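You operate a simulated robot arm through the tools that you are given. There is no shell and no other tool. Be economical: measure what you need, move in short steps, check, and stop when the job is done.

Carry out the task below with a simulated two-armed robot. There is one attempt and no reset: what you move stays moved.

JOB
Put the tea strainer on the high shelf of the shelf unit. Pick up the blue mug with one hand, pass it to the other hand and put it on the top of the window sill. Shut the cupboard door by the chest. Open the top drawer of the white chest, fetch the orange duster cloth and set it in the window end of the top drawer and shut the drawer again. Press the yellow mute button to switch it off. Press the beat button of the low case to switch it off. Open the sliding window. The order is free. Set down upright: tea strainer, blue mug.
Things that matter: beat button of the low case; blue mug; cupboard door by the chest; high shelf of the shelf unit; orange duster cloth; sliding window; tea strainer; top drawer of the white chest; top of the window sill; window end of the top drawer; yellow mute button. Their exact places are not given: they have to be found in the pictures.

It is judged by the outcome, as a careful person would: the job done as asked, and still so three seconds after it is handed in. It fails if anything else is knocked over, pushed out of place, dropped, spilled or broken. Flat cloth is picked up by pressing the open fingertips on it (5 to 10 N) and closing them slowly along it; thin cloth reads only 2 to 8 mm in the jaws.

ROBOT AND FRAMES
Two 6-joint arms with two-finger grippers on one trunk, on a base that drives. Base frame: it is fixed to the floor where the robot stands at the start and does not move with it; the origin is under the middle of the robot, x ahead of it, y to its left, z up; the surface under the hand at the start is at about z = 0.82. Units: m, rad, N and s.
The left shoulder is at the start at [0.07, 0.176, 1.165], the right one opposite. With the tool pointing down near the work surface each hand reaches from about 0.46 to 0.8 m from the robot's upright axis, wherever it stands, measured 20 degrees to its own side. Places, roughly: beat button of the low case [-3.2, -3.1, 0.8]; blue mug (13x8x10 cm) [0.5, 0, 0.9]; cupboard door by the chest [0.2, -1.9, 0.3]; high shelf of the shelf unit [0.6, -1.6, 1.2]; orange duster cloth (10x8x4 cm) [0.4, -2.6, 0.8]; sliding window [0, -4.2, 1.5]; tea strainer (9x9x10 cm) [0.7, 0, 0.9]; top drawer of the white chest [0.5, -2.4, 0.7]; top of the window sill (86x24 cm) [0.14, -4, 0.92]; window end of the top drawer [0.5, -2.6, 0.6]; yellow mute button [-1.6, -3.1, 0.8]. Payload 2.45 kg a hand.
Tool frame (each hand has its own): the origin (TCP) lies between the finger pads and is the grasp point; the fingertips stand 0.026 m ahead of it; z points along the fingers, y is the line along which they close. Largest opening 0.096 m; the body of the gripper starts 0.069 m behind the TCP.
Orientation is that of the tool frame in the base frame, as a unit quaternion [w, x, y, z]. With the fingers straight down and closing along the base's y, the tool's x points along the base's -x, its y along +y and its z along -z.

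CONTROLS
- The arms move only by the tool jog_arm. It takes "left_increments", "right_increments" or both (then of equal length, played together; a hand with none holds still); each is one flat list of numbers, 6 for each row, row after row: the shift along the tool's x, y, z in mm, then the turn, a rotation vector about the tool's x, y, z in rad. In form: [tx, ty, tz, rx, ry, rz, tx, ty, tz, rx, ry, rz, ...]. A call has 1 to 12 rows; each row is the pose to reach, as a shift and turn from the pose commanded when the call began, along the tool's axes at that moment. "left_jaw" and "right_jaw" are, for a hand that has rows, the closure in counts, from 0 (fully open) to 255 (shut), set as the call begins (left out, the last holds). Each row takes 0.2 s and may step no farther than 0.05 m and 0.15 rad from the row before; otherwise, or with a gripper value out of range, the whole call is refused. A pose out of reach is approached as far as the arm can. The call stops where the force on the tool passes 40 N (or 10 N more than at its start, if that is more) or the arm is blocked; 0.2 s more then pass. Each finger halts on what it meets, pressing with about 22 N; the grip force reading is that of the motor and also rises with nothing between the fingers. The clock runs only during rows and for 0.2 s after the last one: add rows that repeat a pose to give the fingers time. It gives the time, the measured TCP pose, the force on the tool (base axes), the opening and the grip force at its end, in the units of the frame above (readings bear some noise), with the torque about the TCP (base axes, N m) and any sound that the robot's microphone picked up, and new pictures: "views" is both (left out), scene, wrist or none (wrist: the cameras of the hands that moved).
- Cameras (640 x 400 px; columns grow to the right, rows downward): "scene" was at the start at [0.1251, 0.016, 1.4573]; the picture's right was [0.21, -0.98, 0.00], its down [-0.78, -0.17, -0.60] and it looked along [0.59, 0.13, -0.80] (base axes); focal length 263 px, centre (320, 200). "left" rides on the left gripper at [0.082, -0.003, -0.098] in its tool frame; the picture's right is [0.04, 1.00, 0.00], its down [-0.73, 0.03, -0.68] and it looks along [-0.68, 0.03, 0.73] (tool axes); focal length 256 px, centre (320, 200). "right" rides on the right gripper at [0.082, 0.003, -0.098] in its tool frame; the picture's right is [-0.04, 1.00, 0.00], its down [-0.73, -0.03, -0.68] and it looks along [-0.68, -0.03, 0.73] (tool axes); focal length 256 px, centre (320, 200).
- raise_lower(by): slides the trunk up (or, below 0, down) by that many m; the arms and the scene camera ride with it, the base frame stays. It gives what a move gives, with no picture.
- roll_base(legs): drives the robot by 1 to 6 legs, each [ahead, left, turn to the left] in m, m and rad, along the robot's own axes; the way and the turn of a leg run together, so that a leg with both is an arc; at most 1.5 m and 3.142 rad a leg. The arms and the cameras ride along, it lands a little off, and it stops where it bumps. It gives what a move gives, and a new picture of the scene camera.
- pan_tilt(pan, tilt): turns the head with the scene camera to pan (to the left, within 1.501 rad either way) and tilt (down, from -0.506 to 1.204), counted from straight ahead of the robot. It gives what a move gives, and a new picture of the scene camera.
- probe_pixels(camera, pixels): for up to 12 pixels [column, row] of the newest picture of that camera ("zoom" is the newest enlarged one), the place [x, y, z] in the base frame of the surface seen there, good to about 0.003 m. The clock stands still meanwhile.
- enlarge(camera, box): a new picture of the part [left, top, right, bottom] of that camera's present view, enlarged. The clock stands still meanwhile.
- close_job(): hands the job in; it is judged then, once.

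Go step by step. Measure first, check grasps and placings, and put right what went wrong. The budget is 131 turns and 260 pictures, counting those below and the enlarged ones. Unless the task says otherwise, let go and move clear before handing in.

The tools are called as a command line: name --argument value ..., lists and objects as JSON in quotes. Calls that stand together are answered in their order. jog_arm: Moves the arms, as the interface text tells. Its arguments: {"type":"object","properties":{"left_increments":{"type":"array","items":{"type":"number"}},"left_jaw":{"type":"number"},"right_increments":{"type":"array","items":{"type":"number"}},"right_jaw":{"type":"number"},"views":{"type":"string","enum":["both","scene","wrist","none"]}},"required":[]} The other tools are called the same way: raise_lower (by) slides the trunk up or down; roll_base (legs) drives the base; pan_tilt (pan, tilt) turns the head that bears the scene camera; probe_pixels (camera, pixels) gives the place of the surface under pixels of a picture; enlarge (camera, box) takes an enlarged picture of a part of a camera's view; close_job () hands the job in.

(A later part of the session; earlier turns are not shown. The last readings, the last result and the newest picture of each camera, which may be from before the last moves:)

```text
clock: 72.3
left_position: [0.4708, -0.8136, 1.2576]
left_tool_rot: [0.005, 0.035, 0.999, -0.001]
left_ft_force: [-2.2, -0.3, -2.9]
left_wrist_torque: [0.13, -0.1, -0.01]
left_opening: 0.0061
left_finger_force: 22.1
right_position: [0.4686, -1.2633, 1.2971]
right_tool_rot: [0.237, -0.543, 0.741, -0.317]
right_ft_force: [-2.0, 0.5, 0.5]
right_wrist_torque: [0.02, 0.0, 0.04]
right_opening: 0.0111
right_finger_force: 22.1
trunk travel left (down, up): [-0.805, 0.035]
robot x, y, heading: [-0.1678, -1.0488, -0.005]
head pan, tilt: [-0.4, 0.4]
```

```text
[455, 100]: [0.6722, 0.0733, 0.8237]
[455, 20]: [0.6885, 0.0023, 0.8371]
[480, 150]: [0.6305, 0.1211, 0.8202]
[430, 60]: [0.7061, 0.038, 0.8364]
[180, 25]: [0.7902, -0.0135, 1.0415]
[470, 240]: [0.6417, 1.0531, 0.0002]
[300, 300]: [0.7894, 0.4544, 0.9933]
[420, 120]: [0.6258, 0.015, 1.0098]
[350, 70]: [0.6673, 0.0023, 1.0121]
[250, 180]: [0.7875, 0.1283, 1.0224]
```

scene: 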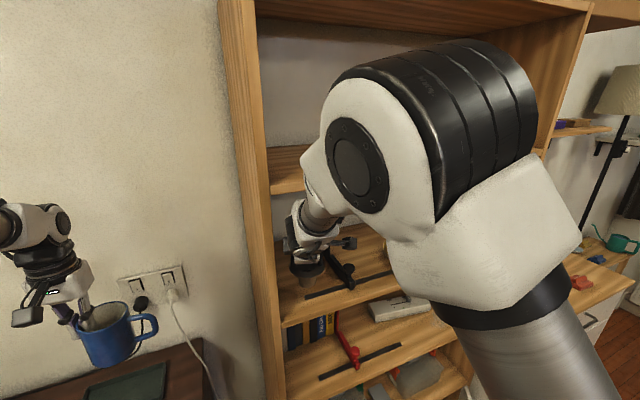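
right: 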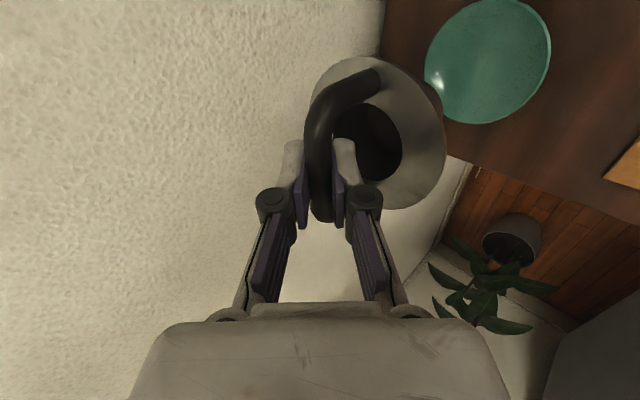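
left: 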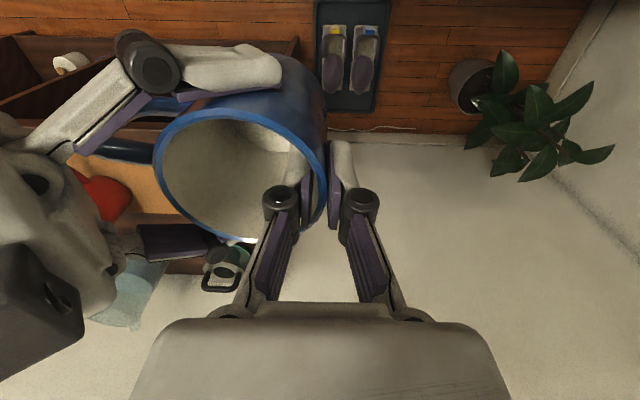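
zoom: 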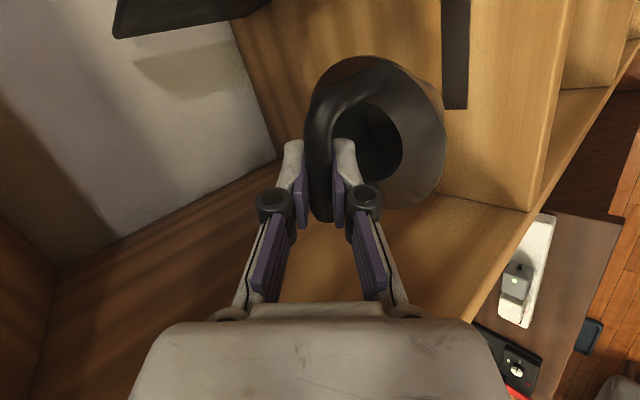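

probe_pixels --camera "zoom" --pixels '[[455, 100], [455, 20], [480, 150], [160, 25], [470, 240], [420, 120], [350, 70], [530, 210], [430, 230]]'

```text
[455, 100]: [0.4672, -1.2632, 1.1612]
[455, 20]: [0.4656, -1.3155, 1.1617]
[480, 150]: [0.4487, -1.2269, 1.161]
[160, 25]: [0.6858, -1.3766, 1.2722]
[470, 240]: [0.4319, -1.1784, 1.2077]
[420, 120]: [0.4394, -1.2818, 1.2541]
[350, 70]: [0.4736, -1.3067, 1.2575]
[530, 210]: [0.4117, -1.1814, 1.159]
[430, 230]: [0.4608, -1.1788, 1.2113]
```

A thin black strip of the tool lies under the present spot. I'll measure its edges so I can set the strainer clear of it.

probe_pixels --camera "zoom" --pixels '[[445, 60], [467, 60], [455, 106], [455, 114], [438, 40], [475, 40], [445, 105]]'

```text
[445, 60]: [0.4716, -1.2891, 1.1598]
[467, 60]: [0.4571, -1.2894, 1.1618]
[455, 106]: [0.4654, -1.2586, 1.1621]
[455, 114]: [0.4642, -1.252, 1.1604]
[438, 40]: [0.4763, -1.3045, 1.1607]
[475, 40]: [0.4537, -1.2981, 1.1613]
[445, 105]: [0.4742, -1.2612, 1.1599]
```

I'll set it at about (0.52, −1.245), behind the strip. First down 2 cm, then forward, and then nearly to the shelf.

jog_arm --right_increments '[0, 14, 14, 0, 0, 0, -16, 2, 27, 0, 0, 0, -32, -11, 40, 0, 0, 0, -32, -3, 48, 0, 0, 0, -32, -1, 50, 0, 0, 0]'

```text
clock: 73.5
left_position: [0.4782, -0.8206, 1.2547]
left_tool_rot: [0.001, 0.035, 0.999, 0.001]
left_ft_force: [-0.4, 0.3, -2.5]
left_wrist_torque: [0.09, -0.02, 0.02]
left_opening: 0.0061
left_finger_force: 21.9
right_position: [0.521, -1.252, 1.2578]
right_tool_rot: [0.237, -0.542, 0.743, -0.313]
right_ft_force: [-0.5, -0.8, -0.7]
right_wrist_torque: [-0.02, -0.01, 0.02]
right_opening: 0.0109
right_finger_force: 21.9
right hand out of reach, approached as far as the arm can: row 3
trunk travel left (down, up): [-0.805, 0.035]
robot x, y, heading: [-0.1679, -1.0515, -0.001]
head pan, tilt: [-0.4, 0.4]
```

scene: 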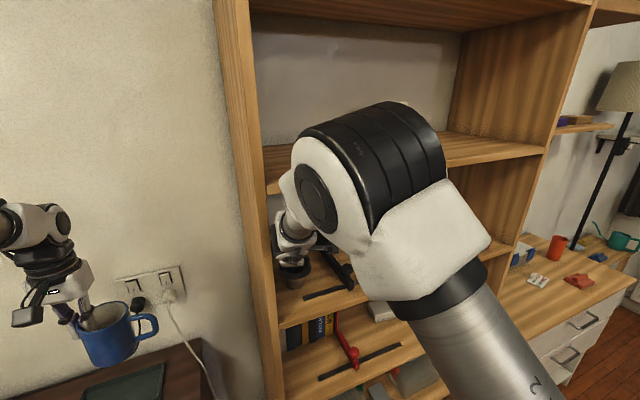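
right: 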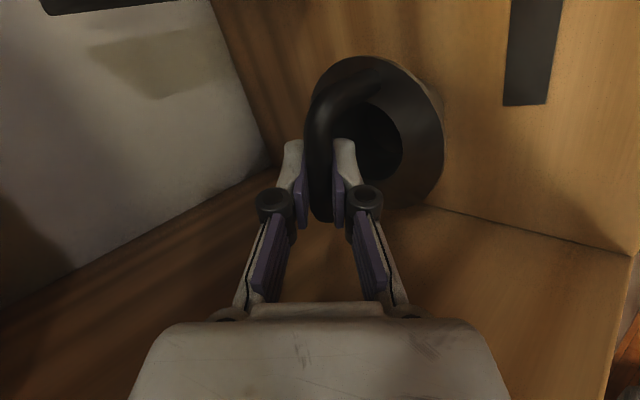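

There is no contact yet at z 1.258. I'll lower in small steps until the force rises.

jog_arm --right_increments '[0, 1.5, 1.5, 0, 0, 0, 0, 3, 3, 0, 0, 0, 0, 4.5, 4.5, 0, 0, 0, 0, 4.5, 4.5, 0, 0, 0]' --views "none"

```text
clock: 74.5
left_position: [0.4784, -0.8218, 1.255]
left_tool_rot: [0.002, 0.035, 0.999, 0.002]
left_ft_force: [0.6, -0.6, -3.1]
left_wrist_torque: [0.12, -0.02, 0.03]
left_opening: 0.0058
left_finger_force: 22.0
right_position: [0.5216, -1.252, 1.2556]
right_tool_rot: [0.239, -0.542, 0.742, -0.314]
right_ft_force: [6.1, -1.0, 28.7]
right_wrist_torque: [-0.2, -0.11, 0.02]
right_opening: 0.0112
right_finger_force: 22.2
trunk travel left (down, up): [-0.805, 0.035]
robot x, y, heading: [-0.1673, -1.0514, 0.001]
head pan, tilt: [-0.4, 0.4]
```

It is in contact at 29 N. I'll ease up 3 mm and open the jaws to 3 cm.

jog_arm --right_increments '[0, -2, -2, 0, 0, 0, 0, -2, -2, 0, 0, 0]' --views "none"

jog_arm --right_increments '[0, 0, 0, 0, 0, 0, 0, 0, 0, 0, 0, 0]' --right_jaw 175 --views "wrist"

```text
clock: 75.1
left_position: [0.4762, -0.8229, 1.2536]
left_tool_rot: [0.002, 0.035, 0.999, 0.001]
left_ft_force: [0.5, -0.1, -1.7]
left_wrist_torque: [0.14, -0.01, 0.0]
left_opening: 0.006
left_finger_force: 22.9
right_position: [0.5212, -1.2522, 1.2538]
right_tool_rot: [0.235, -0.544, 0.742, -0.312]
right_ft_force: [5.0, -1.0, 28.6]
right_wrist_torque: [-0.04, -0.03, -0.01]
right_opening: 0.011
right_finger_force: 21.9
trunk travel left (down, up): [-0.805, 0.035]
robot x, y, heading: [-0.1647, -1.0547, -0.004]
head pan, tilt: [-0.4, 0.4]
```

```text
clock: 75.7
left_position: [0.476, -0.8217, 1.2533]
left_tool_rot: [0.002, 0.035, 0.999, 0.002]
left_ft_force: [0.4, 0.4, -2.8]
left_wrist_torque: [0.12, -0.01, -0.02]
left_opening: 0.0061
left_finger_force: 21.7
right_position: [0.5196, -1.2511, 1.2533]
right_tool_rot: [0.236, -0.543, 0.743, -0.312]
right_ft_force: [-1.2, 0.2, -0.2]
right_wrist_torque: [0.0, 0.03, 0.01]
right_opening: 0.0303
right_finger_force: 0.1
trunk travel left (down, up): [-0.805, 0.035]
robot x, y, heading: [-0.1697, -1.0499, -0.001]
head pan, tilt: [-0.4, 0.4]
```

right: 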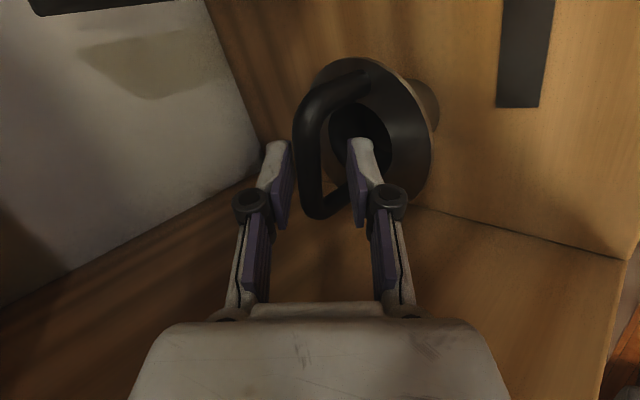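

The strainer stands free on the shelf with its bar close to the left finger at (300,150). I'll centre by 4 mm and withdraw straight back.

jog_arm --right_increments '[0, -4, 0, 0, 0, 0, 0, -4, -20, 0, 0, 0, 0, -4, -50, 0, 0, 0, 0, -4, -75, 0, 0, 0]'

```text
clock: 76.4
left_position: [0.4861, -0.8224, 1.2483]
left_tool_rot: [-0.002, 0.035, 0.999, 0.001]
left_ft_force: [0.4, 0.1, -1.8]
left_wrist_torque: [0.13, -0.02, 0.0]
left_opening: 0.0059
left_finger_force: 21.9
right_position: [0.5172, -1.251, 1.264]
right_tool_rot: [0.235, -0.541, 0.743, -0.315]
right_ft_force: [14.4, -25.7, -5.7]
right_wrist_torque: [1.4, 0.57, 0.89]
right_opening: 0.03
right_finger_force: 0.1
right hand out of reach, approached as far as the arm can: row 3
trunk travel left (down, up): [-0.805, 0.035]
robot x, y, heading: [-0.1697, -1.0536, -0.001]
head pan, tilt: [-0.4, 0.4]
stopped in row 3 (right hand): the force on the tool passed its limit at 48 N (the readings are from after the stop); the commanded pose is now the measured one
```

scene: 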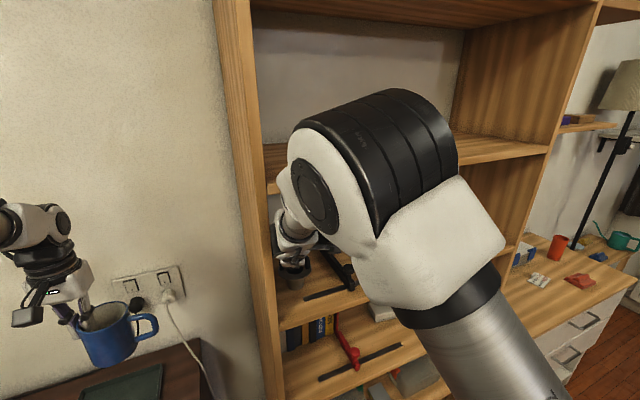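
right: 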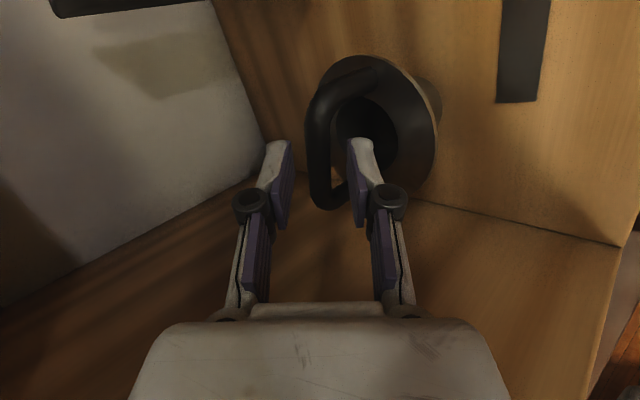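

The wrist pressed on the shelf's left side panel because the tool is yawed. I'll slide 8–16 mm along the bar direction (−y) while backing out.

jog_arm --right_increments '[5, 0, 0, 0, 0, 0, 10, 0, -3, 0, 0, 0, 13, 0, -20, 0, 0, 0, 17, 0, -35, 0, 0, 0, 19, 0, -45, 0, 0, 0]'

```text
clock: 77.6
left_position: [0.4805, -0.8145, 1.2519]
left_tool_rot: [0.0, 0.034, 0.999, -0.002]
left_ft_force: [0.3, -0.3, -2.4]
left_wrist_torque: [0.09, 0.0, -0.01]
left_opening: 0.0061
left_finger_force: 21.8
right_position: [0.4741, -1.2518, 1.2984]
right_tool_rot: [0.239, -0.542, 0.739, -0.32]
right_ft_force: [-1.1, 0.0, -0.2]
right_wrist_torque: [0.03, 0.01, 0.01]
right_opening: 0.0303
right_finger_force: 0.0
trunk travel left (down, up): [-0.805, 0.035]
robot x, y, heading: [-0.1671, -1.0509, 0.003]
head pan, tilt: [-0.4, 0.4]
```

scene: 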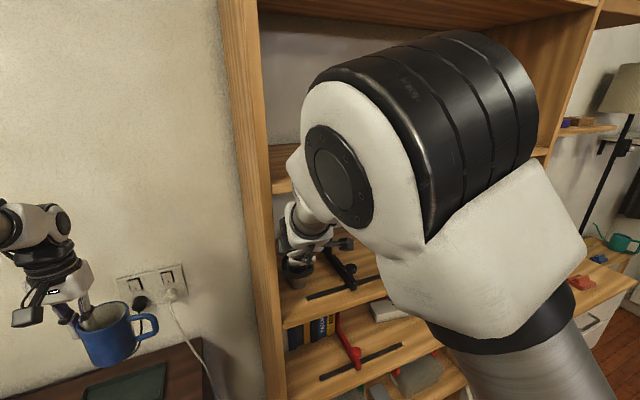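
right: 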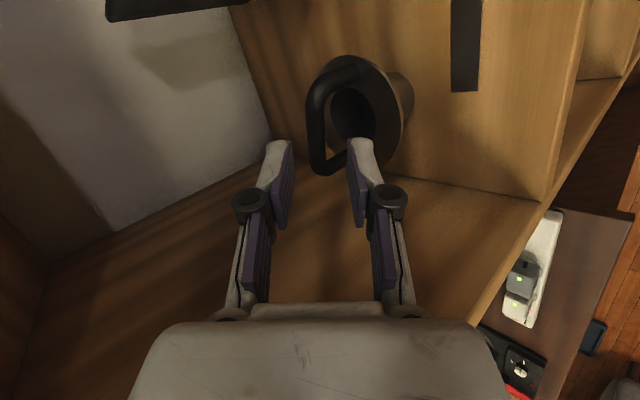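

The strainer stands upright on the shelf and the fingers are clear of its bar. I'll back the base out and check.

roll_base --legs '[[-0.18, 0, 0]]'

enlarge --camera "scene" --box '[220, 180, 400, 300]'

enlarge --camera "right" --box '[250, 0, 450, 160]'

```text
clock: 79.1
left_position: [0.308, -0.8161, 1.2476]
left_tool_rot: [-0.002, 0.035, 0.999, -0.002]
left_ft_force: [0.8, 0.5, -3.1]
left_wrist_torque: [0.13, 0.01, 0.04]
left_opening: 0.0058
left_finger_force: 22.1
right_position: [0.3012, -1.253, 1.2942]
right_tool_rot: [0.237, -0.542, 0.74, -0.319]
right_ft_force: [0.3, -0.4, -0.1]
right_wrist_torque: [-0.04, 0.01, -0.02]
right_opening: 0.0305
right_finger_force: 0.1
trunk travel left (down, up): [-0.805, 0.035]
robot x, y, heading: [-0.3437, -1.0501, -0.002]
head pan, tilt: [-0.4, 0.4]
```

scene: 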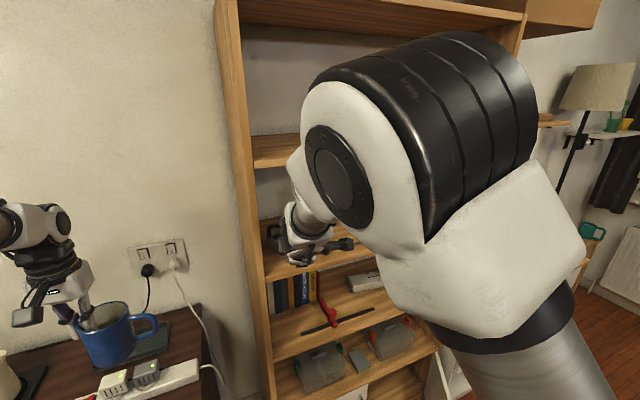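

```text
3.33 times, centred on (310, 240) of scene
```

zoom: 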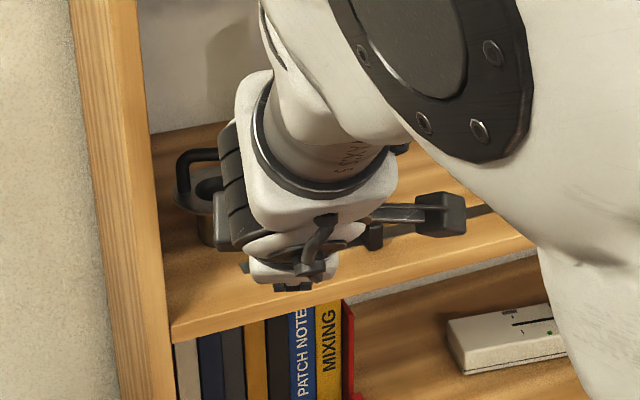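

```text
2.50 times, centred on (350, 80) of right
```

zoom: 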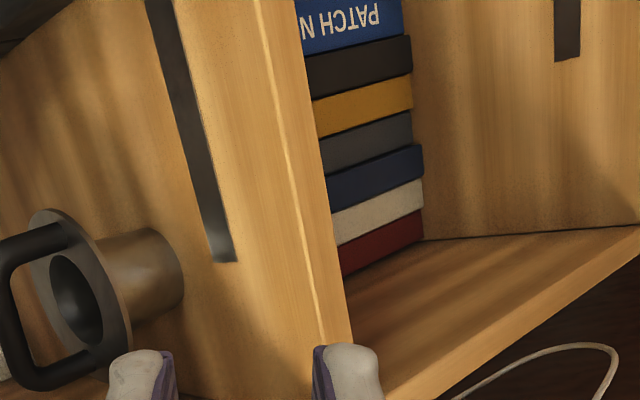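

The strainer stands upright on the high shelf. Next I'll take the mug to the window by strafing right past the shelf unit, then turning to face the window.

roll_base --legs '[[0, -1.25, 0], [0, 0, -1.57], [0.35, 0, 0]]'

pan_tilt --pan 0.1 --tilt 0.3

```text
clock: 91.2
left_position: [-0.1261, -3.3178, 1.2513]
left_tool_rot: [-0.001, 0.735, 0.678, -0.001]
left_ft_force: [-0.3, 0.4, -2.7]
left_wrist_torque: [-0.04, -0.12, 0.0]
left_opening: 0.0059
left_finger_force: 22.4
right_position: [-0.5636, -3.3076, 1.2965]
right_tool_rot: [-0.059, 0.144, 0.905, -0.395]
right_ft_force: [0.1, 0.3, 0.4]
right_wrist_torque: [-0.03, 0.0, -0.02]
right_opening: 0.03
right_finger_force: 0.0
trunk travel left (down, up): [-0.805, 0.035]
robot x, y, heading: [-0.3535, -2.6659, -1.577]
head pan, tilt: [-0.4, 0.4]
```

scene: 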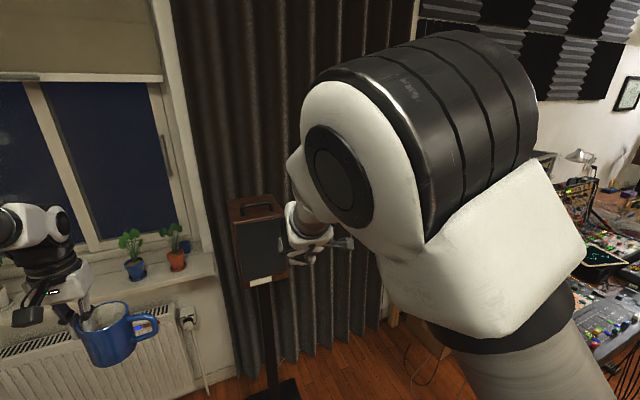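

```text
clock: 92.1
left_position: [-0.1272, -3.3205, 1.2505]
left_tool_rot: [-0.001, 0.734, 0.679, -0.001]
left_ft_force: [0.1, 0.1, -2.1]
left_wrist_torque: [0.01, -0.12, -0.02]
left_opening: 0.0061
left_finger_force: 22.4
right_position: [-0.5646, -3.3102, 1.2956]
right_tool_rot: [-0.059, 0.144, 0.906, -0.394]
right_ft_force: [-0.1, 0.6, 0.6]
right_wrist_torque: [-0.02, -0.01, -0.01]
right_opening: 0.0303
right_finger_force: 0.1
trunk travel left (down, up): [-0.805, 0.035]
robot x, y, heading: [-0.3563, -2.6699, -1.579]
head pan, tilt: [0.099, 0.3]
```

scene: 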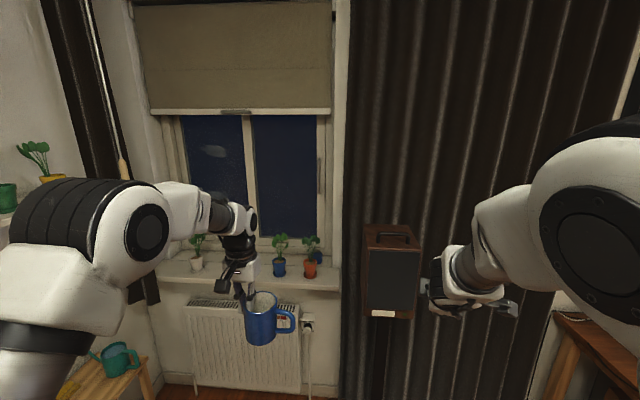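

The window is ahead with plants on the sill at (198,250), (280,255) and (310,258), and a speaker stands near my right hand. I'll zoom in and measure.

enlarge --camera "scene" --box '[140, 90, 360, 300]'

probe_pixels --camera "scene" --pixels '[[175, 262], [197, 265], [279, 275], [311, 275], [335, 283], [320, 175], [250, 200], [150, 270], [365, 300], [315, 245], [250, 112], [200, 300]]'

```text
1.90 times, centred on (250, 195) of scene
```

zoom: 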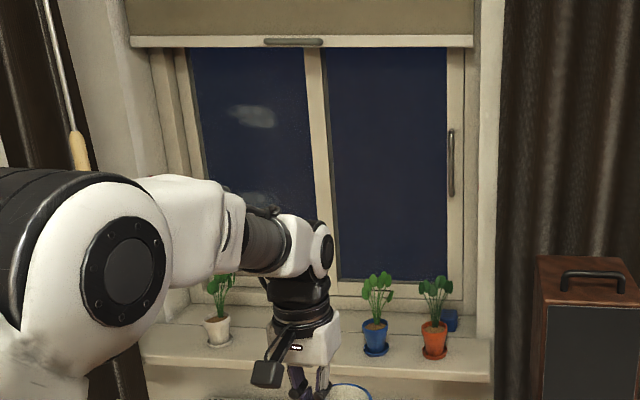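

```text
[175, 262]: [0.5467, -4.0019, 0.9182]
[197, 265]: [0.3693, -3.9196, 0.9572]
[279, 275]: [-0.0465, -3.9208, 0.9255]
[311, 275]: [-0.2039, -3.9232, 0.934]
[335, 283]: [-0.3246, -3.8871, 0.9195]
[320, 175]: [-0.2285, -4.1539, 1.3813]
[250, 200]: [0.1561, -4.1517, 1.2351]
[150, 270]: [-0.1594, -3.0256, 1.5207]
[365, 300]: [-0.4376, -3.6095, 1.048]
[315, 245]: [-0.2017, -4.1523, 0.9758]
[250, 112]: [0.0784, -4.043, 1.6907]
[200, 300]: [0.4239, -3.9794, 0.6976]
```

There is a free sill stretch between the white pot (x 0.37) and the blue pot (x −0.05), and the sill is at z 0.918. I'll fold the right hand back to tool-down first and measure the side table on the left.

jog_arm --right_increments '[0, 16, -16, -0.131, 0, 0, 0, 33, -33, -0.262, 0, 0, 0, 49, -49, -0.393, 0, 0, 0, 66, -66, -0.524, 0, 0, 0, 82, -82, -0.654, 0, 0, 0, 99, -99, -0.785, 0, 0]' --views "scene"

probe_pixels --camera "scene" --pixels '[[115, 352], [145, 375], [150, 360], [100, 390], [10, 195]]'

```text
clock: 93.5
left_position: [-0.1263, -3.3198, 1.2492]
left_tool_rot: [-0.002, 0.735, 0.678, -0.001]
left_ft_force: [-0.4, -0.8, -3.1]
left_wrist_torque: [0.04, -0.1, -0.01]
left_opening: 0.006
left_finger_force: 21.8
right_position: [-0.5205, -3.1763, 1.2916]
right_tool_rot: [0.0, 0.156, 0.988, -0.017]
right_ft_force: [0.2, 0.3, -0.4]
right_wrist_torque: [-0.02, 0.0, 0.01]
right_opening: 0.0302
right_finger_force: 0.0
right hand out of reach, approached as far as the arm can: row 1, 2, 3
trunk travel left (down, up): [-0.805, 0.035]
robot x, y, heading: [-0.3569, -2.6693, -1.579]
head pan, tilt: [0.099, 0.3]
```

scene: 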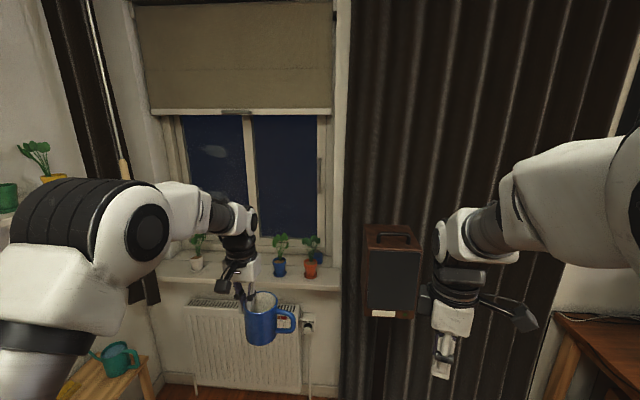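

```text
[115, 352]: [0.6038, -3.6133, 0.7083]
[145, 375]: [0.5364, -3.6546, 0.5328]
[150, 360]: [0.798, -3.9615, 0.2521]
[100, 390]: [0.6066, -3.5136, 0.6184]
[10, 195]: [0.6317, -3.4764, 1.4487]
```

The path is free, with the side table at x>0.53. I'll strafe left 0.42 m and drive forward 0.64 m to the window.

roll_base --legs '[[0, 0.416, 0], [0.64, 0, 0]]'

pan_tilt --pan 0.1 --tilt 0.6

```text
clock: 96.0
left_position: [0.2871, -3.3204, 1.2496]
left_tool_rot: [-0.003, 0.731, 0.682, -0.003]
left_ft_force: [1.3, 0.6, -2.4]
left_wrist_torque: [-0.01, -0.08, 0.02]
left_opening: 0.006
left_finger_force: 21.3
right_position: [-0.1086, -3.1795, 1.2925]
right_tool_rot: [-0.001, 0.152, 0.988, -0.018]
right_ft_force: [1.0, -0.1, -0.1]
right_wrist_torque: [-0.02, 0.07, 0.0]
right_opening: 0.0299
right_finger_force: 0.0
trunk travel left (down, up): [-0.805, 0.035]
robot x, y, heading: [0.0514, -2.6688, -1.574]
head pan, tilt: [0.099, 0.3]
stopped in leg 1: the robot was blocked; the commanded pose is now the measured one
```

scene: 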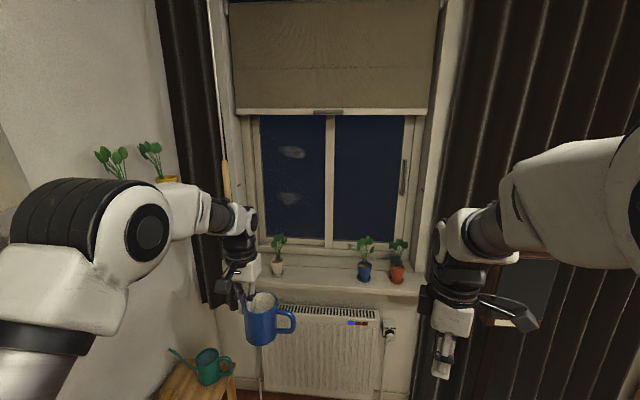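

```text
clock: 96.8
left_position: [0.2839, -3.3208, 1.2508]
left_tool_rot: [-0.002, 0.732, 0.681, -0.001]
left_ft_force: [-0.8, -0.6, -3.1]
left_wrist_torque: [0.0, -0.09, 0.02]
left_opening: 0.0058
left_finger_force: 22.3
right_position: [-0.1116, -3.1792, 1.2922]
right_tool_rot: [0.001, 0.151, 0.988, -0.017]
right_ft_force: [-0.4, 0.3, 0.3]
right_wrist_torque: [0.0, 0.02, -0.01]
right_opening: 0.0302
right_finger_force: 0.2
trunk travel left (down, up): [-0.805, 0.035]
robot x, y, heading: [0.05, -2.6701, -1.575]
head pan, tilt: [0.099, 0.6]
```

scene: 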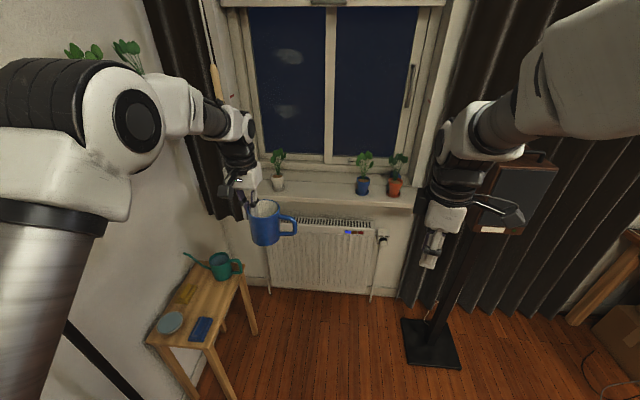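

The base stopped beside the chest at x=0.05, which is far enough. The way ahead is clear between the side table and the speaker, so I'll drive forward 0.64 m.

roll_base --legs '[[0, -0.01, 0], [0.64, 0, 0]]'

```text
clock: 100.8
left_position: [0.2721, -3.9691, 1.2501]
left_tool_rot: [-0.001, 0.732, 0.681, -0.002]
left_ft_force: [-0.8, 0.4, -3.0]
left_wrist_torque: [-0.03, -0.12, 0.02]
left_opening: 0.0061
left_finger_force: 22.5
right_position: [-0.124, -3.8276, 1.2916]
right_tool_rot: [0.001, 0.152, 0.988, -0.018]
right_ft_force: [-0.4, 0.2, -0.1]
right_wrist_torque: [-0.01, 0.02, 0.02]
right_opening: 0.0299
right_finger_force: 0.0
trunk travel left (down, up): [-0.805, 0.035]
robot x, y, heading: [0.0354, -3.3198, -1.574]
head pan, tilt: [0.099, 0.6]
```

scene: 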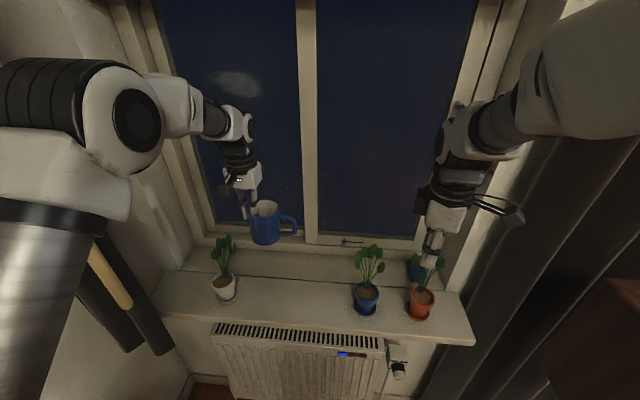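

I'm at the window with the mug above the sill. I'll measure the mug bottom, the sill and the pots.

probe_pixels --camera "scene" --pixels '[[265, 205], [252, 210], [276, 210], [265, 244], [295, 225], [290, 290], [290, 320], [225, 290], [365, 300], [280, 262], [225, 245], [360, 255]]'

```text
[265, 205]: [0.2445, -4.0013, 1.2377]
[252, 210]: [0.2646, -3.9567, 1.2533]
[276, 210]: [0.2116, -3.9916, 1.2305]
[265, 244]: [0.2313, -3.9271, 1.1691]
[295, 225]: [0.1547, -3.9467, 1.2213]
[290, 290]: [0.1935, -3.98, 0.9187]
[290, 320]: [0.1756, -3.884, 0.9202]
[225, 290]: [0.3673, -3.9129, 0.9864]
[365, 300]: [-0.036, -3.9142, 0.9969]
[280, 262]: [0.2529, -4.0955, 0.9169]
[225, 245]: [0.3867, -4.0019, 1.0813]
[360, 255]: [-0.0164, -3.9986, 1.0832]
```

The mug centre is at (0.235, −3.965) with its handle toward −x. I'll shift 45 mm toward −x and lower to just above the sill.

jog_arm --left_increments '[-5, -22, 20, 0, 0, 0, -11, -44, 50, 0, 0, 0, -11, -44, 95, 0, 0, 0, -11, -44, 140, 0, 0, 0, -11, -44, 180, 0, 0, 0, -11, -44, 215, 0, 0, 0, -11, -44, 228, 0, 0, 0, -11, -44, 228, 0, 0, 0]'

```text
clock: 102.6
left_position: [0.2253, -3.9786, 1.0229]
left_tool_rot: [-0.001, 0.732, 0.681, -0.001]
left_ft_force: [-0.3, -1.3, -2.6]
left_wrist_torque: [0.01, -0.06, 0.01]
left_opening: 0.0058
left_finger_force: 21.8
right_position: [-0.1249, -3.8288, 1.2914]
right_tool_rot: [0.001, 0.152, 0.988, -0.018]
right_ft_force: [-0.6, 0.0, 0.7]
right_wrist_torque: [0.01, -0.02, 0.01]
right_opening: 0.0299
right_finger_force: 0.0
trunk travel left (down, up): [-0.805, 0.035]
robot x, y, heading: [0.0374, -3.3238, -1.572]
head pan, tilt: [0.099, 0.6]
```

scene: 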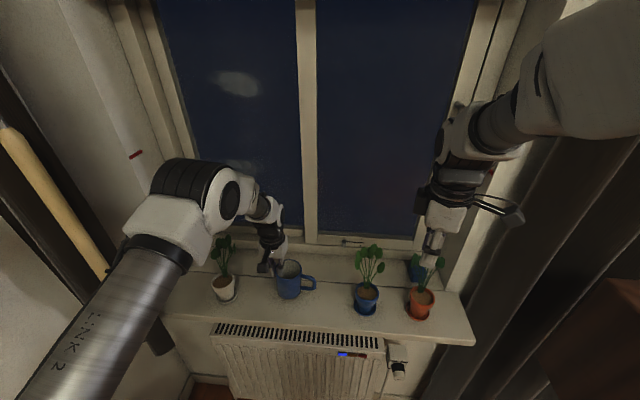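
left: 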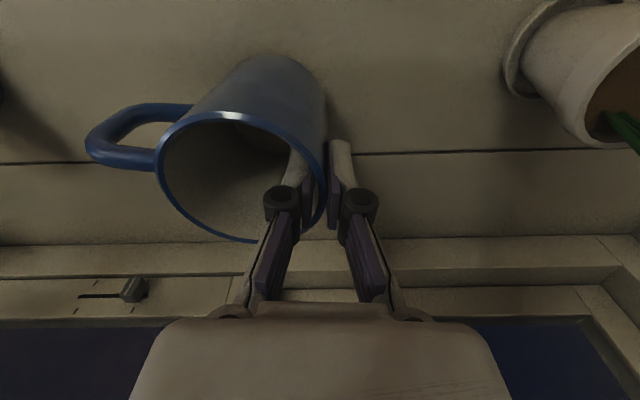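

The mug is close above the sill. I also notice a small latch on the window frame at (115,292) in the left view. I'll lower gently to contact.

jog_arm --left_increments '[0, 0, 3, 0, 0, 0, 0, 0, 6, 0, 0, 0, 0, 0, 8, 0, 0, 0, 0, 0, 10, 0, 0, 0, 0, 0, 10, 0, 0, 0]' --views "none"

```text
clock: 103.8
left_position: [0.2248, -3.9788, 1.0109]
left_tool_rot: [-0.001, 0.732, 0.681, 0.0]
left_ft_force: [0.4, 0.0, -2.2]
left_wrist_torque: [-0.02, -0.11, -0.02]
left_opening: 0.0061
left_finger_force: 21.8
right_position: [-0.1249, -3.8284, 1.2926]
right_tool_rot: [0.001, 0.152, 0.988, -0.018]
right_ft_force: [0.6, -0.3, -0.5]
right_wrist_torque: [0.0, 0.07, 0.0]
right_opening: 0.0304
right_finger_force: 0.0
trunk travel left (down, up): [-0.805, 0.035]
robot x, y, heading: [0.0372, -3.32, -1.573]
head pan, tilt: [0.099, 0.6]
```

jog_arm --left_increments '[0, 0, 2, 0, 0, 0, 0, 0, 4, 0, 0, 0, 0, 0, 4, 0, 0, 0]' --views "none"

```text
clock: 104.6
left_position: [0.2255, -3.9778, 1.0095]
left_tool_rot: [-0.001, 0.732, 0.681, -0.002]
left_ft_force: [1.8, 0.5, 4.8]
left_wrist_torque: [-0.01, 0.12, 0.0]
left_opening: 0.0058
left_finger_force: 21.6
right_position: [-0.1237, -3.8272, 1.2917]
right_tool_rot: [0.002, 0.152, 0.988, -0.017]
right_ft_force: [0.4, -0.2, -0.2]
right_wrist_torque: [-0.01, -0.03, 0.0]
right_opening: 0.0299
right_finger_force: 0.1
trunk travel left (down, up): [-0.805, 0.035]
robot x, y, heading: [0.0353, -3.3201, -1.578]
head pan, tilt: [0.099, 0.6]
```

The mug touches the sill. I'll open the fingers partly and lift straight up.

jog_arm --left_increments '[0, 0, 0, 0, 0, 0, 0, 0, 0, 0, 0, 0, 0, 0, -25, 0, 0, 0, 0, 0, -60, 0, 0, 0, 0, 0, -105, 0, 0, 0, 0, 0, -150, 0, 0, 0]' --left_jaw 150

enlarge --camera "scene" --box '[190, 220, 480, 350]'

```text
clock: 106.0
left_position: [0.2257, -3.9767, 1.1592]
left_tool_rot: [0.0, 0.732, 0.681, -0.002]
left_ft_force: [-0.7, -0.2, 0.0]
left_wrist_torque: [-0.05, -0.04, 0.03]
left_opening: 0.0397
left_finger_force: 0.0
right_position: [-0.1252, -3.8276, 1.2914]
right_tool_rot: [0.001, 0.152, 0.988, -0.018]
right_ft_force: [-0.7, 0.6, -0.8]
right_wrist_torque: [-0.02, -0.02, -0.01]
right_opening: 0.0301
right_finger_force: 0.1
trunk travel left (down, up): [-0.805, 0.035]
robot x, y, heading: [0.0363, -3.3224, -1.573]
head pan, tilt: [0.099, 0.6]
```

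scene: 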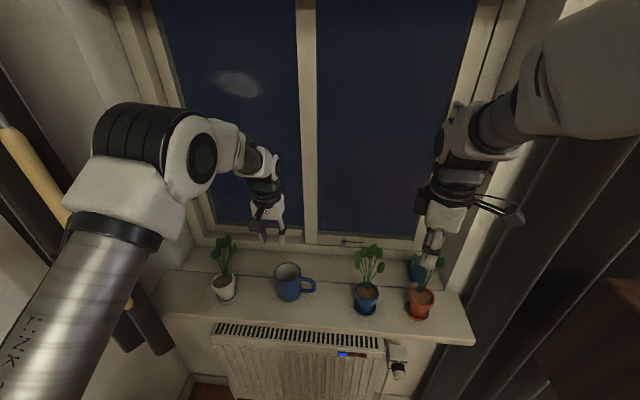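
left: 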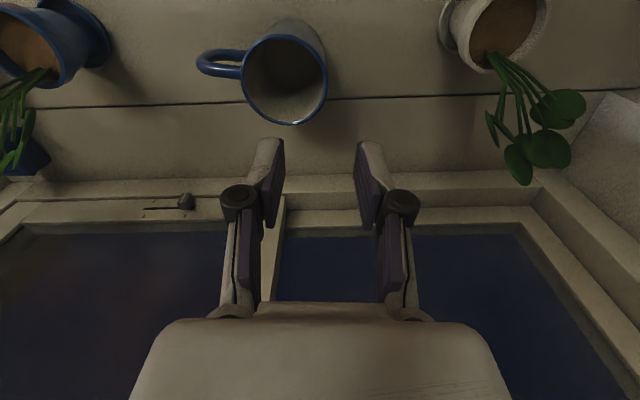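

```text
2.21 times, centred on (335, 285) of scene
```

zoom: 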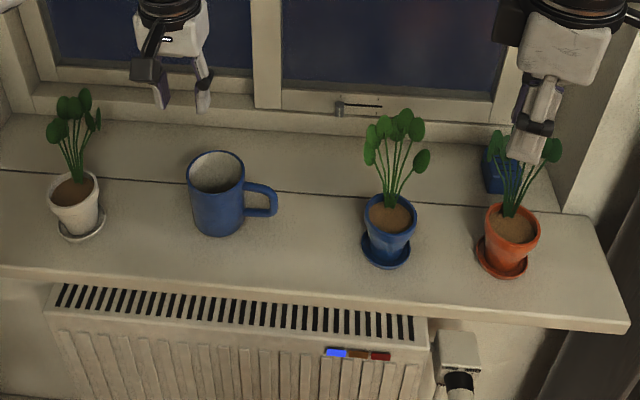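

The mug stands on the sill. Next is the window, so I'll look closely at the slide latch and the handle.

enlarge --camera "left" --box '[100, 170, 260, 250]'

probe_pixels --camera "left" --pixels '[[185, 200], [150, 208], [186, 206], [120, 208], [265, 250], [230, 215]]'

enlarge --camera "scene" --box '[280, 200, 440, 270]'

```text
4.00 times, centred on (180, 210) of left
```

zoom: 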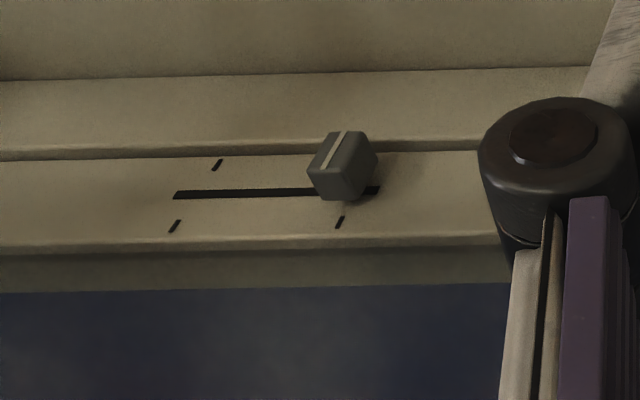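

```text
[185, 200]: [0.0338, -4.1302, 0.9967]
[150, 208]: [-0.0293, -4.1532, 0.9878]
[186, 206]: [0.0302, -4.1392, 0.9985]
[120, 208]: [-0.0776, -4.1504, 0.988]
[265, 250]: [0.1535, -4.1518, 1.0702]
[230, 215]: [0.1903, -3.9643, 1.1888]
```

```text
4.00 times, centred on (360, 235) of scene
```

zoom: 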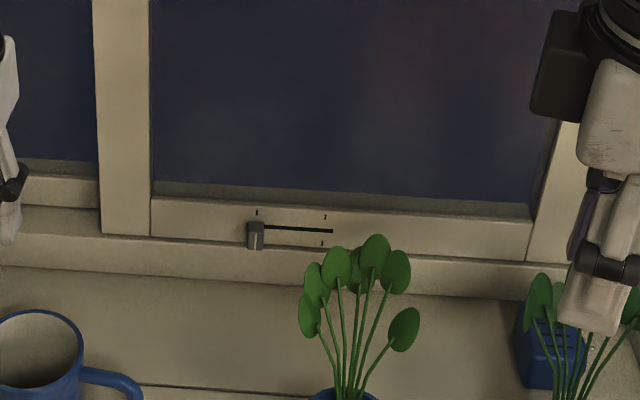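

A slide latch sits at (0.03, −4.14, 0.99) on the right sash's lower frame. I'll bring the right hand toward the handle, pointing at the window, to see whether the window moves freely.

jog_arm --right_increments '[4, -16, -8, 0.0619, -0.0848, 0.0923, 8, -31, -16, 0.1238, -0.1697, 0.1847, 12, -47, -24, 0.1856, -0.2545, 0.277, 16, -63, -31, 0.2475, -0.3394, 0.3693, 20, -78, -39, 0.3094, -0.4242, 0.4616, 24, -94, -47, 0.3713, -0.5091, 0.554, 27, -110, -55, 0.4331, -0.5939, 0.6463, 31, -125, -63, 0.495, -0.6787, 0.7386, 35, -141, -71, 0.5569, -0.7636, 0.8309, 39, -157, -78, 0.6188, -0.8484, 0.9233, 43, -172, -86, 0.6806, -0.9333, 1.0156, 47, -188, -94, 0.7425, -1.0181, 1.1079]' --right_jaw 150

```text
clock: 108.6
left_position: [0.2241, -3.9783, 1.1586]
left_tool_rot: [0.0, 0.733, 0.681, -0.001]
left_ft_force: [-0.7, -0.1, 0.3]
left_wrist_torque: [0.01, -0.02, -0.05]
left_opening: 0.0393
left_finger_force: 0.0
right_position: [-0.2254, -4.001, 1.4072]
right_tool_rot: [0.4, 0.56, 0.621, -0.375]
right_ft_force: [0.3, -0.1, -0.5]
right_wrist_torque: [0.01, 0.0, -0.01]
right_opening: 0.0397
right_finger_force: 0.0
right hand out of reach, approached as far as the arm can: row 9, 10, 11, 12
trunk travel left (down, up): [-0.805, 0.035]
robot x, y, heading: [0.0333, -3.3183, -1.573]
head pan, tilt: [0.099, 0.6]
```

scene: 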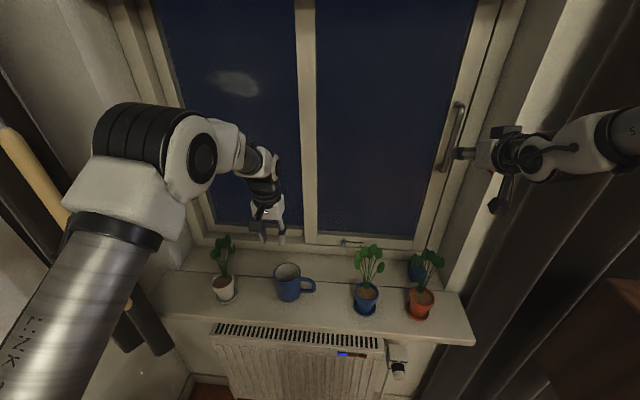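
right: 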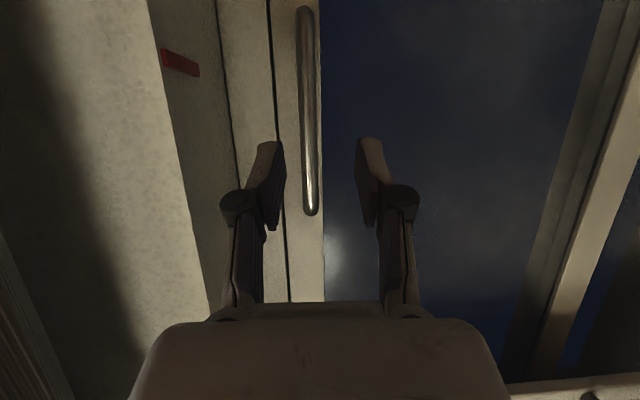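

The handle is a vertical bar at (308,110) between the jaws. I'll measure it and the red mark on the jamb.

probe_pixels --camera "right" --pixels '[[308, 30], [308, 110], [310, 190], [312, 210], [290, 110], [316, 110], [180, 62], [210, 100], [270, 120], [560, 350]]'

```text
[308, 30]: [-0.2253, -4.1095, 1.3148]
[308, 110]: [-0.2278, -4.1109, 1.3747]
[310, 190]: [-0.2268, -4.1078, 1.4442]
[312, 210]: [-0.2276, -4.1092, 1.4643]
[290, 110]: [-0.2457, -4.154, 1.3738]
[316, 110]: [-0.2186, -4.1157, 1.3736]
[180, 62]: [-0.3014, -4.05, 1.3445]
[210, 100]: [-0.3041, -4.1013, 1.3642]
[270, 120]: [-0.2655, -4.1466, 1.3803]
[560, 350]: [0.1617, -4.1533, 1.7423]
```

The bar is at (−0.2275, −4.115), z 1.31–1.46, standing off the sash. I'll move in so the open fingers straddle it.

jog_arm --right_increments '[-9, -4, 39, 0, 0, 0, -18, -8, 78, 0, 0, 0, -26, -11, 105, 0, 0, 0, -26, -11, 116, 0, 0, 0]'

```text
clock: 109.6
left_position: [0.225, -3.9785, 1.1578]
left_tool_rot: [-0.001, 0.732, 0.681, -0.001]
left_ft_force: [0.2, -0.8, 0.0]
left_wrist_torque: [0.03, 0.0, 0.0]
left_opening: 0.0395
left_finger_force: 0.1
right_position: [-0.2254, -4.1167, 1.3853]
right_tool_rot: [0.401, 0.56, 0.621, -0.375]
right_ft_force: [-0.8, -0.9, -0.7]
right_wrist_torque: [0.03, 0.0, 0.01]
right_opening: 0.0393
right_finger_force: 0.1
trunk travel left (down, up): [-0.805, 0.035]
robot x, y, heading: [0.0373, -3.3166, -1.579]
head pan, tilt: [0.099, 0.6]
```

scene: 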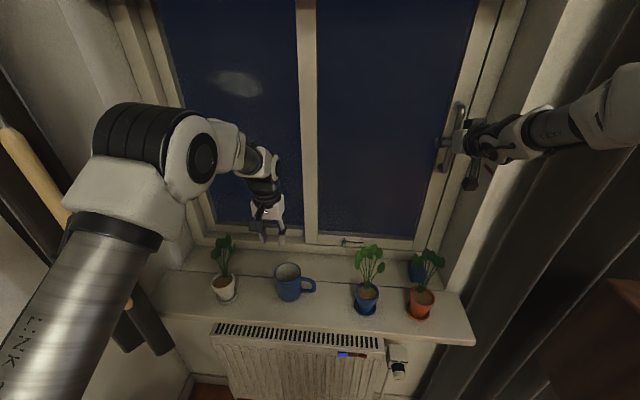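
right: 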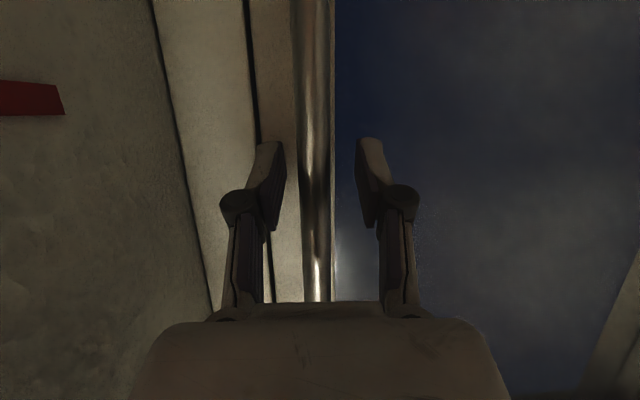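

The fingers straddle the bar. I'll push toward +x by 5 cm to test whether the sash moves.

jog_arm --right_increments '[-1, 15, 1, 0, 0, 0, -1, 25, 2, 0, 0, 0, -2, 38, 3, 0, 0, 0, -3, 50, 4, 0, 0, 0]'

```text
clock: 110.6
left_position: [0.2276, -3.9779, 1.159]
left_tool_rot: [-0.001, 0.732, 0.681, -0.002]
left_ft_force: [-0.5, 0.3, -0.9]
left_wrist_torque: [-0.01, 0.08, -0.01]
left_opening: 0.0394
left_finger_force: 0.0
right_position: [-0.1705, -4.1156, 1.3835]
right_tool_rot: [0.4, 0.559, 0.622, -0.375]
right_ft_force: [0.9, 0.0, 1.0]
right_wrist_torque: [0.06, 0.04, -0.03]
right_opening: 0.0399
right_finger_force: 0.6
trunk travel left (down, up): [-0.805, 0.035]
robot x, y, heading: [0.0367, -3.3192, -1.574]
head pan, tilt: [0.099, 0.6]
```

scene: 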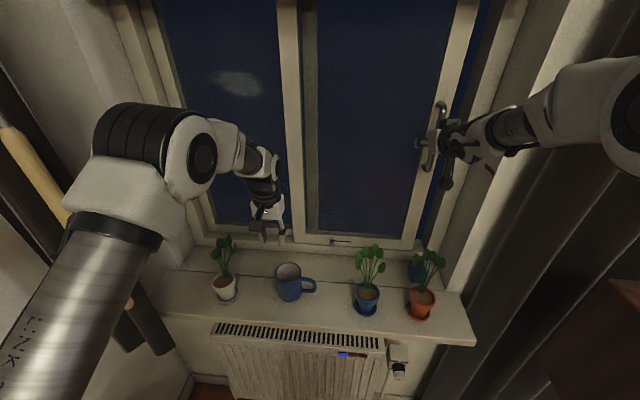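
right: 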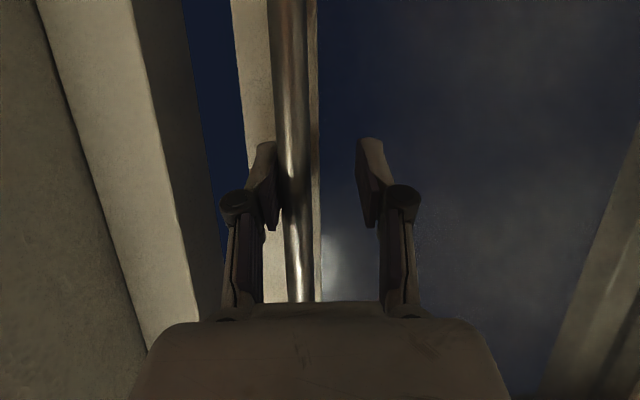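

The sash slides freely. I'll pull the left hand back out of the way and keep pushing the sash 26 cm further.

jog_arm --left_increments '[30, 0, -10, 0, 0, 0, 60, 0, -20, 0, 0, 0, 90, 5, -30, 0, 0, 0, 120, 10, -40, 0, 0, 0, 150, 15, -50, 0, 0, 0, 170, 20, -60, 0, 0, 0, 170, 20, -60, 0, 0, 0, 170, 20, -60, 0, 0, 0, 170, 20, -60, 0, 0, 0, 170, 20, -60, 0, 0, 0]' --right_increments '[-1, 25, 2, 0, 0, 0, -2, 50, 4, 0, 0, 0, -4, 75, 6, 0, 0, 0, -5, 100, 8, 0, 0, 0, -6, 125, 10, 0, 0, 0, -8, 150, 12, 0, 0, 0, -9, 175, 14, 0, 0, 0, -10, 205, 16, 0, 0, 0, -12, 232, 18, 0, 0, 0, -13, 260, 20, 0, 0, 0]'

```text
clock: 112.4
left_position: [0.2545, -3.8026, 1.2225]
left_tool_rot: [0.003, 0.734, 0.68, -0.003]
left_ft_force: [0.6, 0.7, -0.1]
left_wrist_torque: [-0.02, -0.03, 0.0]
left_opening: 0.0396
left_finger_force: 0.1
right_position: [-0.0418, -4.13, 1.4021]
right_tool_rot: [0.406, 0.593, 0.589, -0.37]
right_ft_force: [-7.4, 23.1, 2.1]
right_wrist_torque: [-0.11, 0.13, -0.67]
right_opening: 0.0516
right_finger_force: 6.9
right hand out of reach, approached as far as the arm can: row 5, 6, 8, 9
trunk travel left (down, up): [-0.805, 0.035]
robot x, y, heading: [0.0387, -3.322, -1.578]
head pan, tilt: [0.099, 0.6]
stopped in row 9 (right hand): the force on the tool passed its limit at 47 N (the readings are from after the stop); the commanded pose is now the measured one
```

scene: 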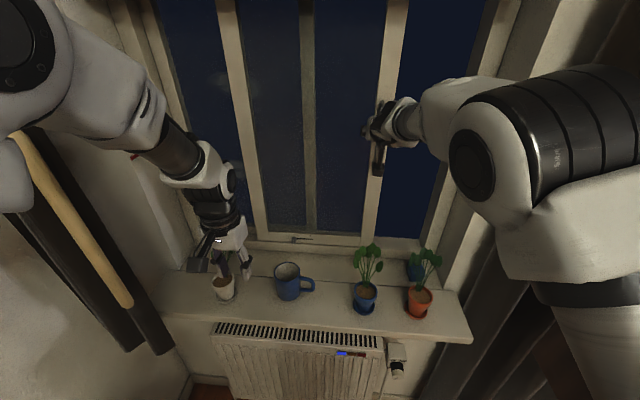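
right: 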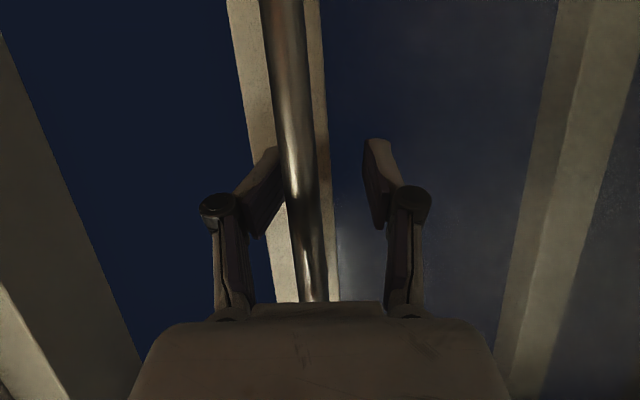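
left: 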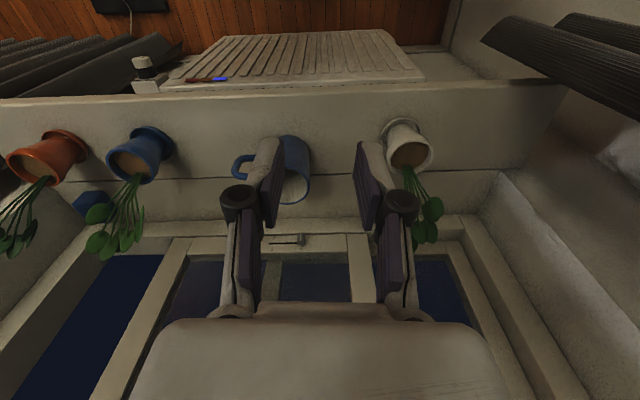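

The sash is about 19 cm open, and the fingertips now press the frame at the arm's reach limit. I'll back off 12 mm and use a base turn to the left to carry the handle further in +x.

jog_arm --right_increments '[5, 1, -11, 0, 0, 0, 5, 1, -11, 0, 0, 0]' --views "none"

roll_base --legs '[[0, 0, 0.12], [0, 0, 0.12]]'

```text
clock: 113.0
left_position: [0.2573, -3.8088, 1.2199]
left_tool_rot: [0.0, 0.732, 0.681, -0.001]
left_ft_force: [-0.9, -0.4, -0.2]
left_wrist_torque: [-0.04, -0.01, 0.0]
left_opening: 0.0398
left_finger_force: 0.1
right_position: [-0.0457, -4.1277, 1.3932]
right_tool_rot: [0.405, 0.599, 0.587, -0.364]
right_ft_force: [1.6, 4.1, -2.7]
right_wrist_torque: [0.07, -0.05, -0.04]
right_opening: 0.0422
right_finger_force: 0.2
trunk travel left (down, up): [-0.805, 0.035]
robot x, y, heading: [0.0381, -3.3177, -1.572]
head pan, tilt: [0.099, 0.6]
```

```text
clock: 114.0
left_position: [0.2972, -3.7856, 1.2205]
left_tool_rot: [0.001, 0.703, 0.711, -0.001]
left_ft_force: [-0.1, 0.0, 0.5]
left_wrist_torque: [0.01, -0.03, 0.0]
left_opening: 0.0398
left_finger_force: 0.2
right_position: [0.0196, -4.1325, 1.393]
right_tool_rot: [0.419, 0.578, 0.609, -0.345]
right_ft_force: [-3.1, 5.1, 1.5]
right_wrist_torque: [-0.01, -0.02, -0.08]
right_opening: 0.0473
right_finger_force: 1.9
trunk travel left (down, up): [-0.805, 0.035]
robot x, y, heading: [0.0332, -3.3197, -1.493]
head pan, tilt: [0.099, 0.6]
stopped in leg 1: the force on the tool passed its limit at 44 N (the readings are from after the stop); the commanded pose is now the measured one
```

scene: 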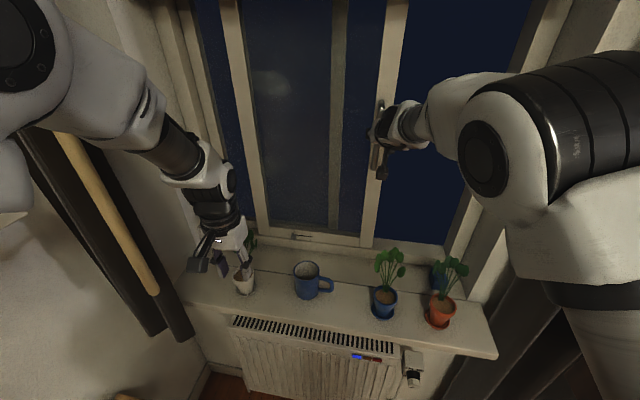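

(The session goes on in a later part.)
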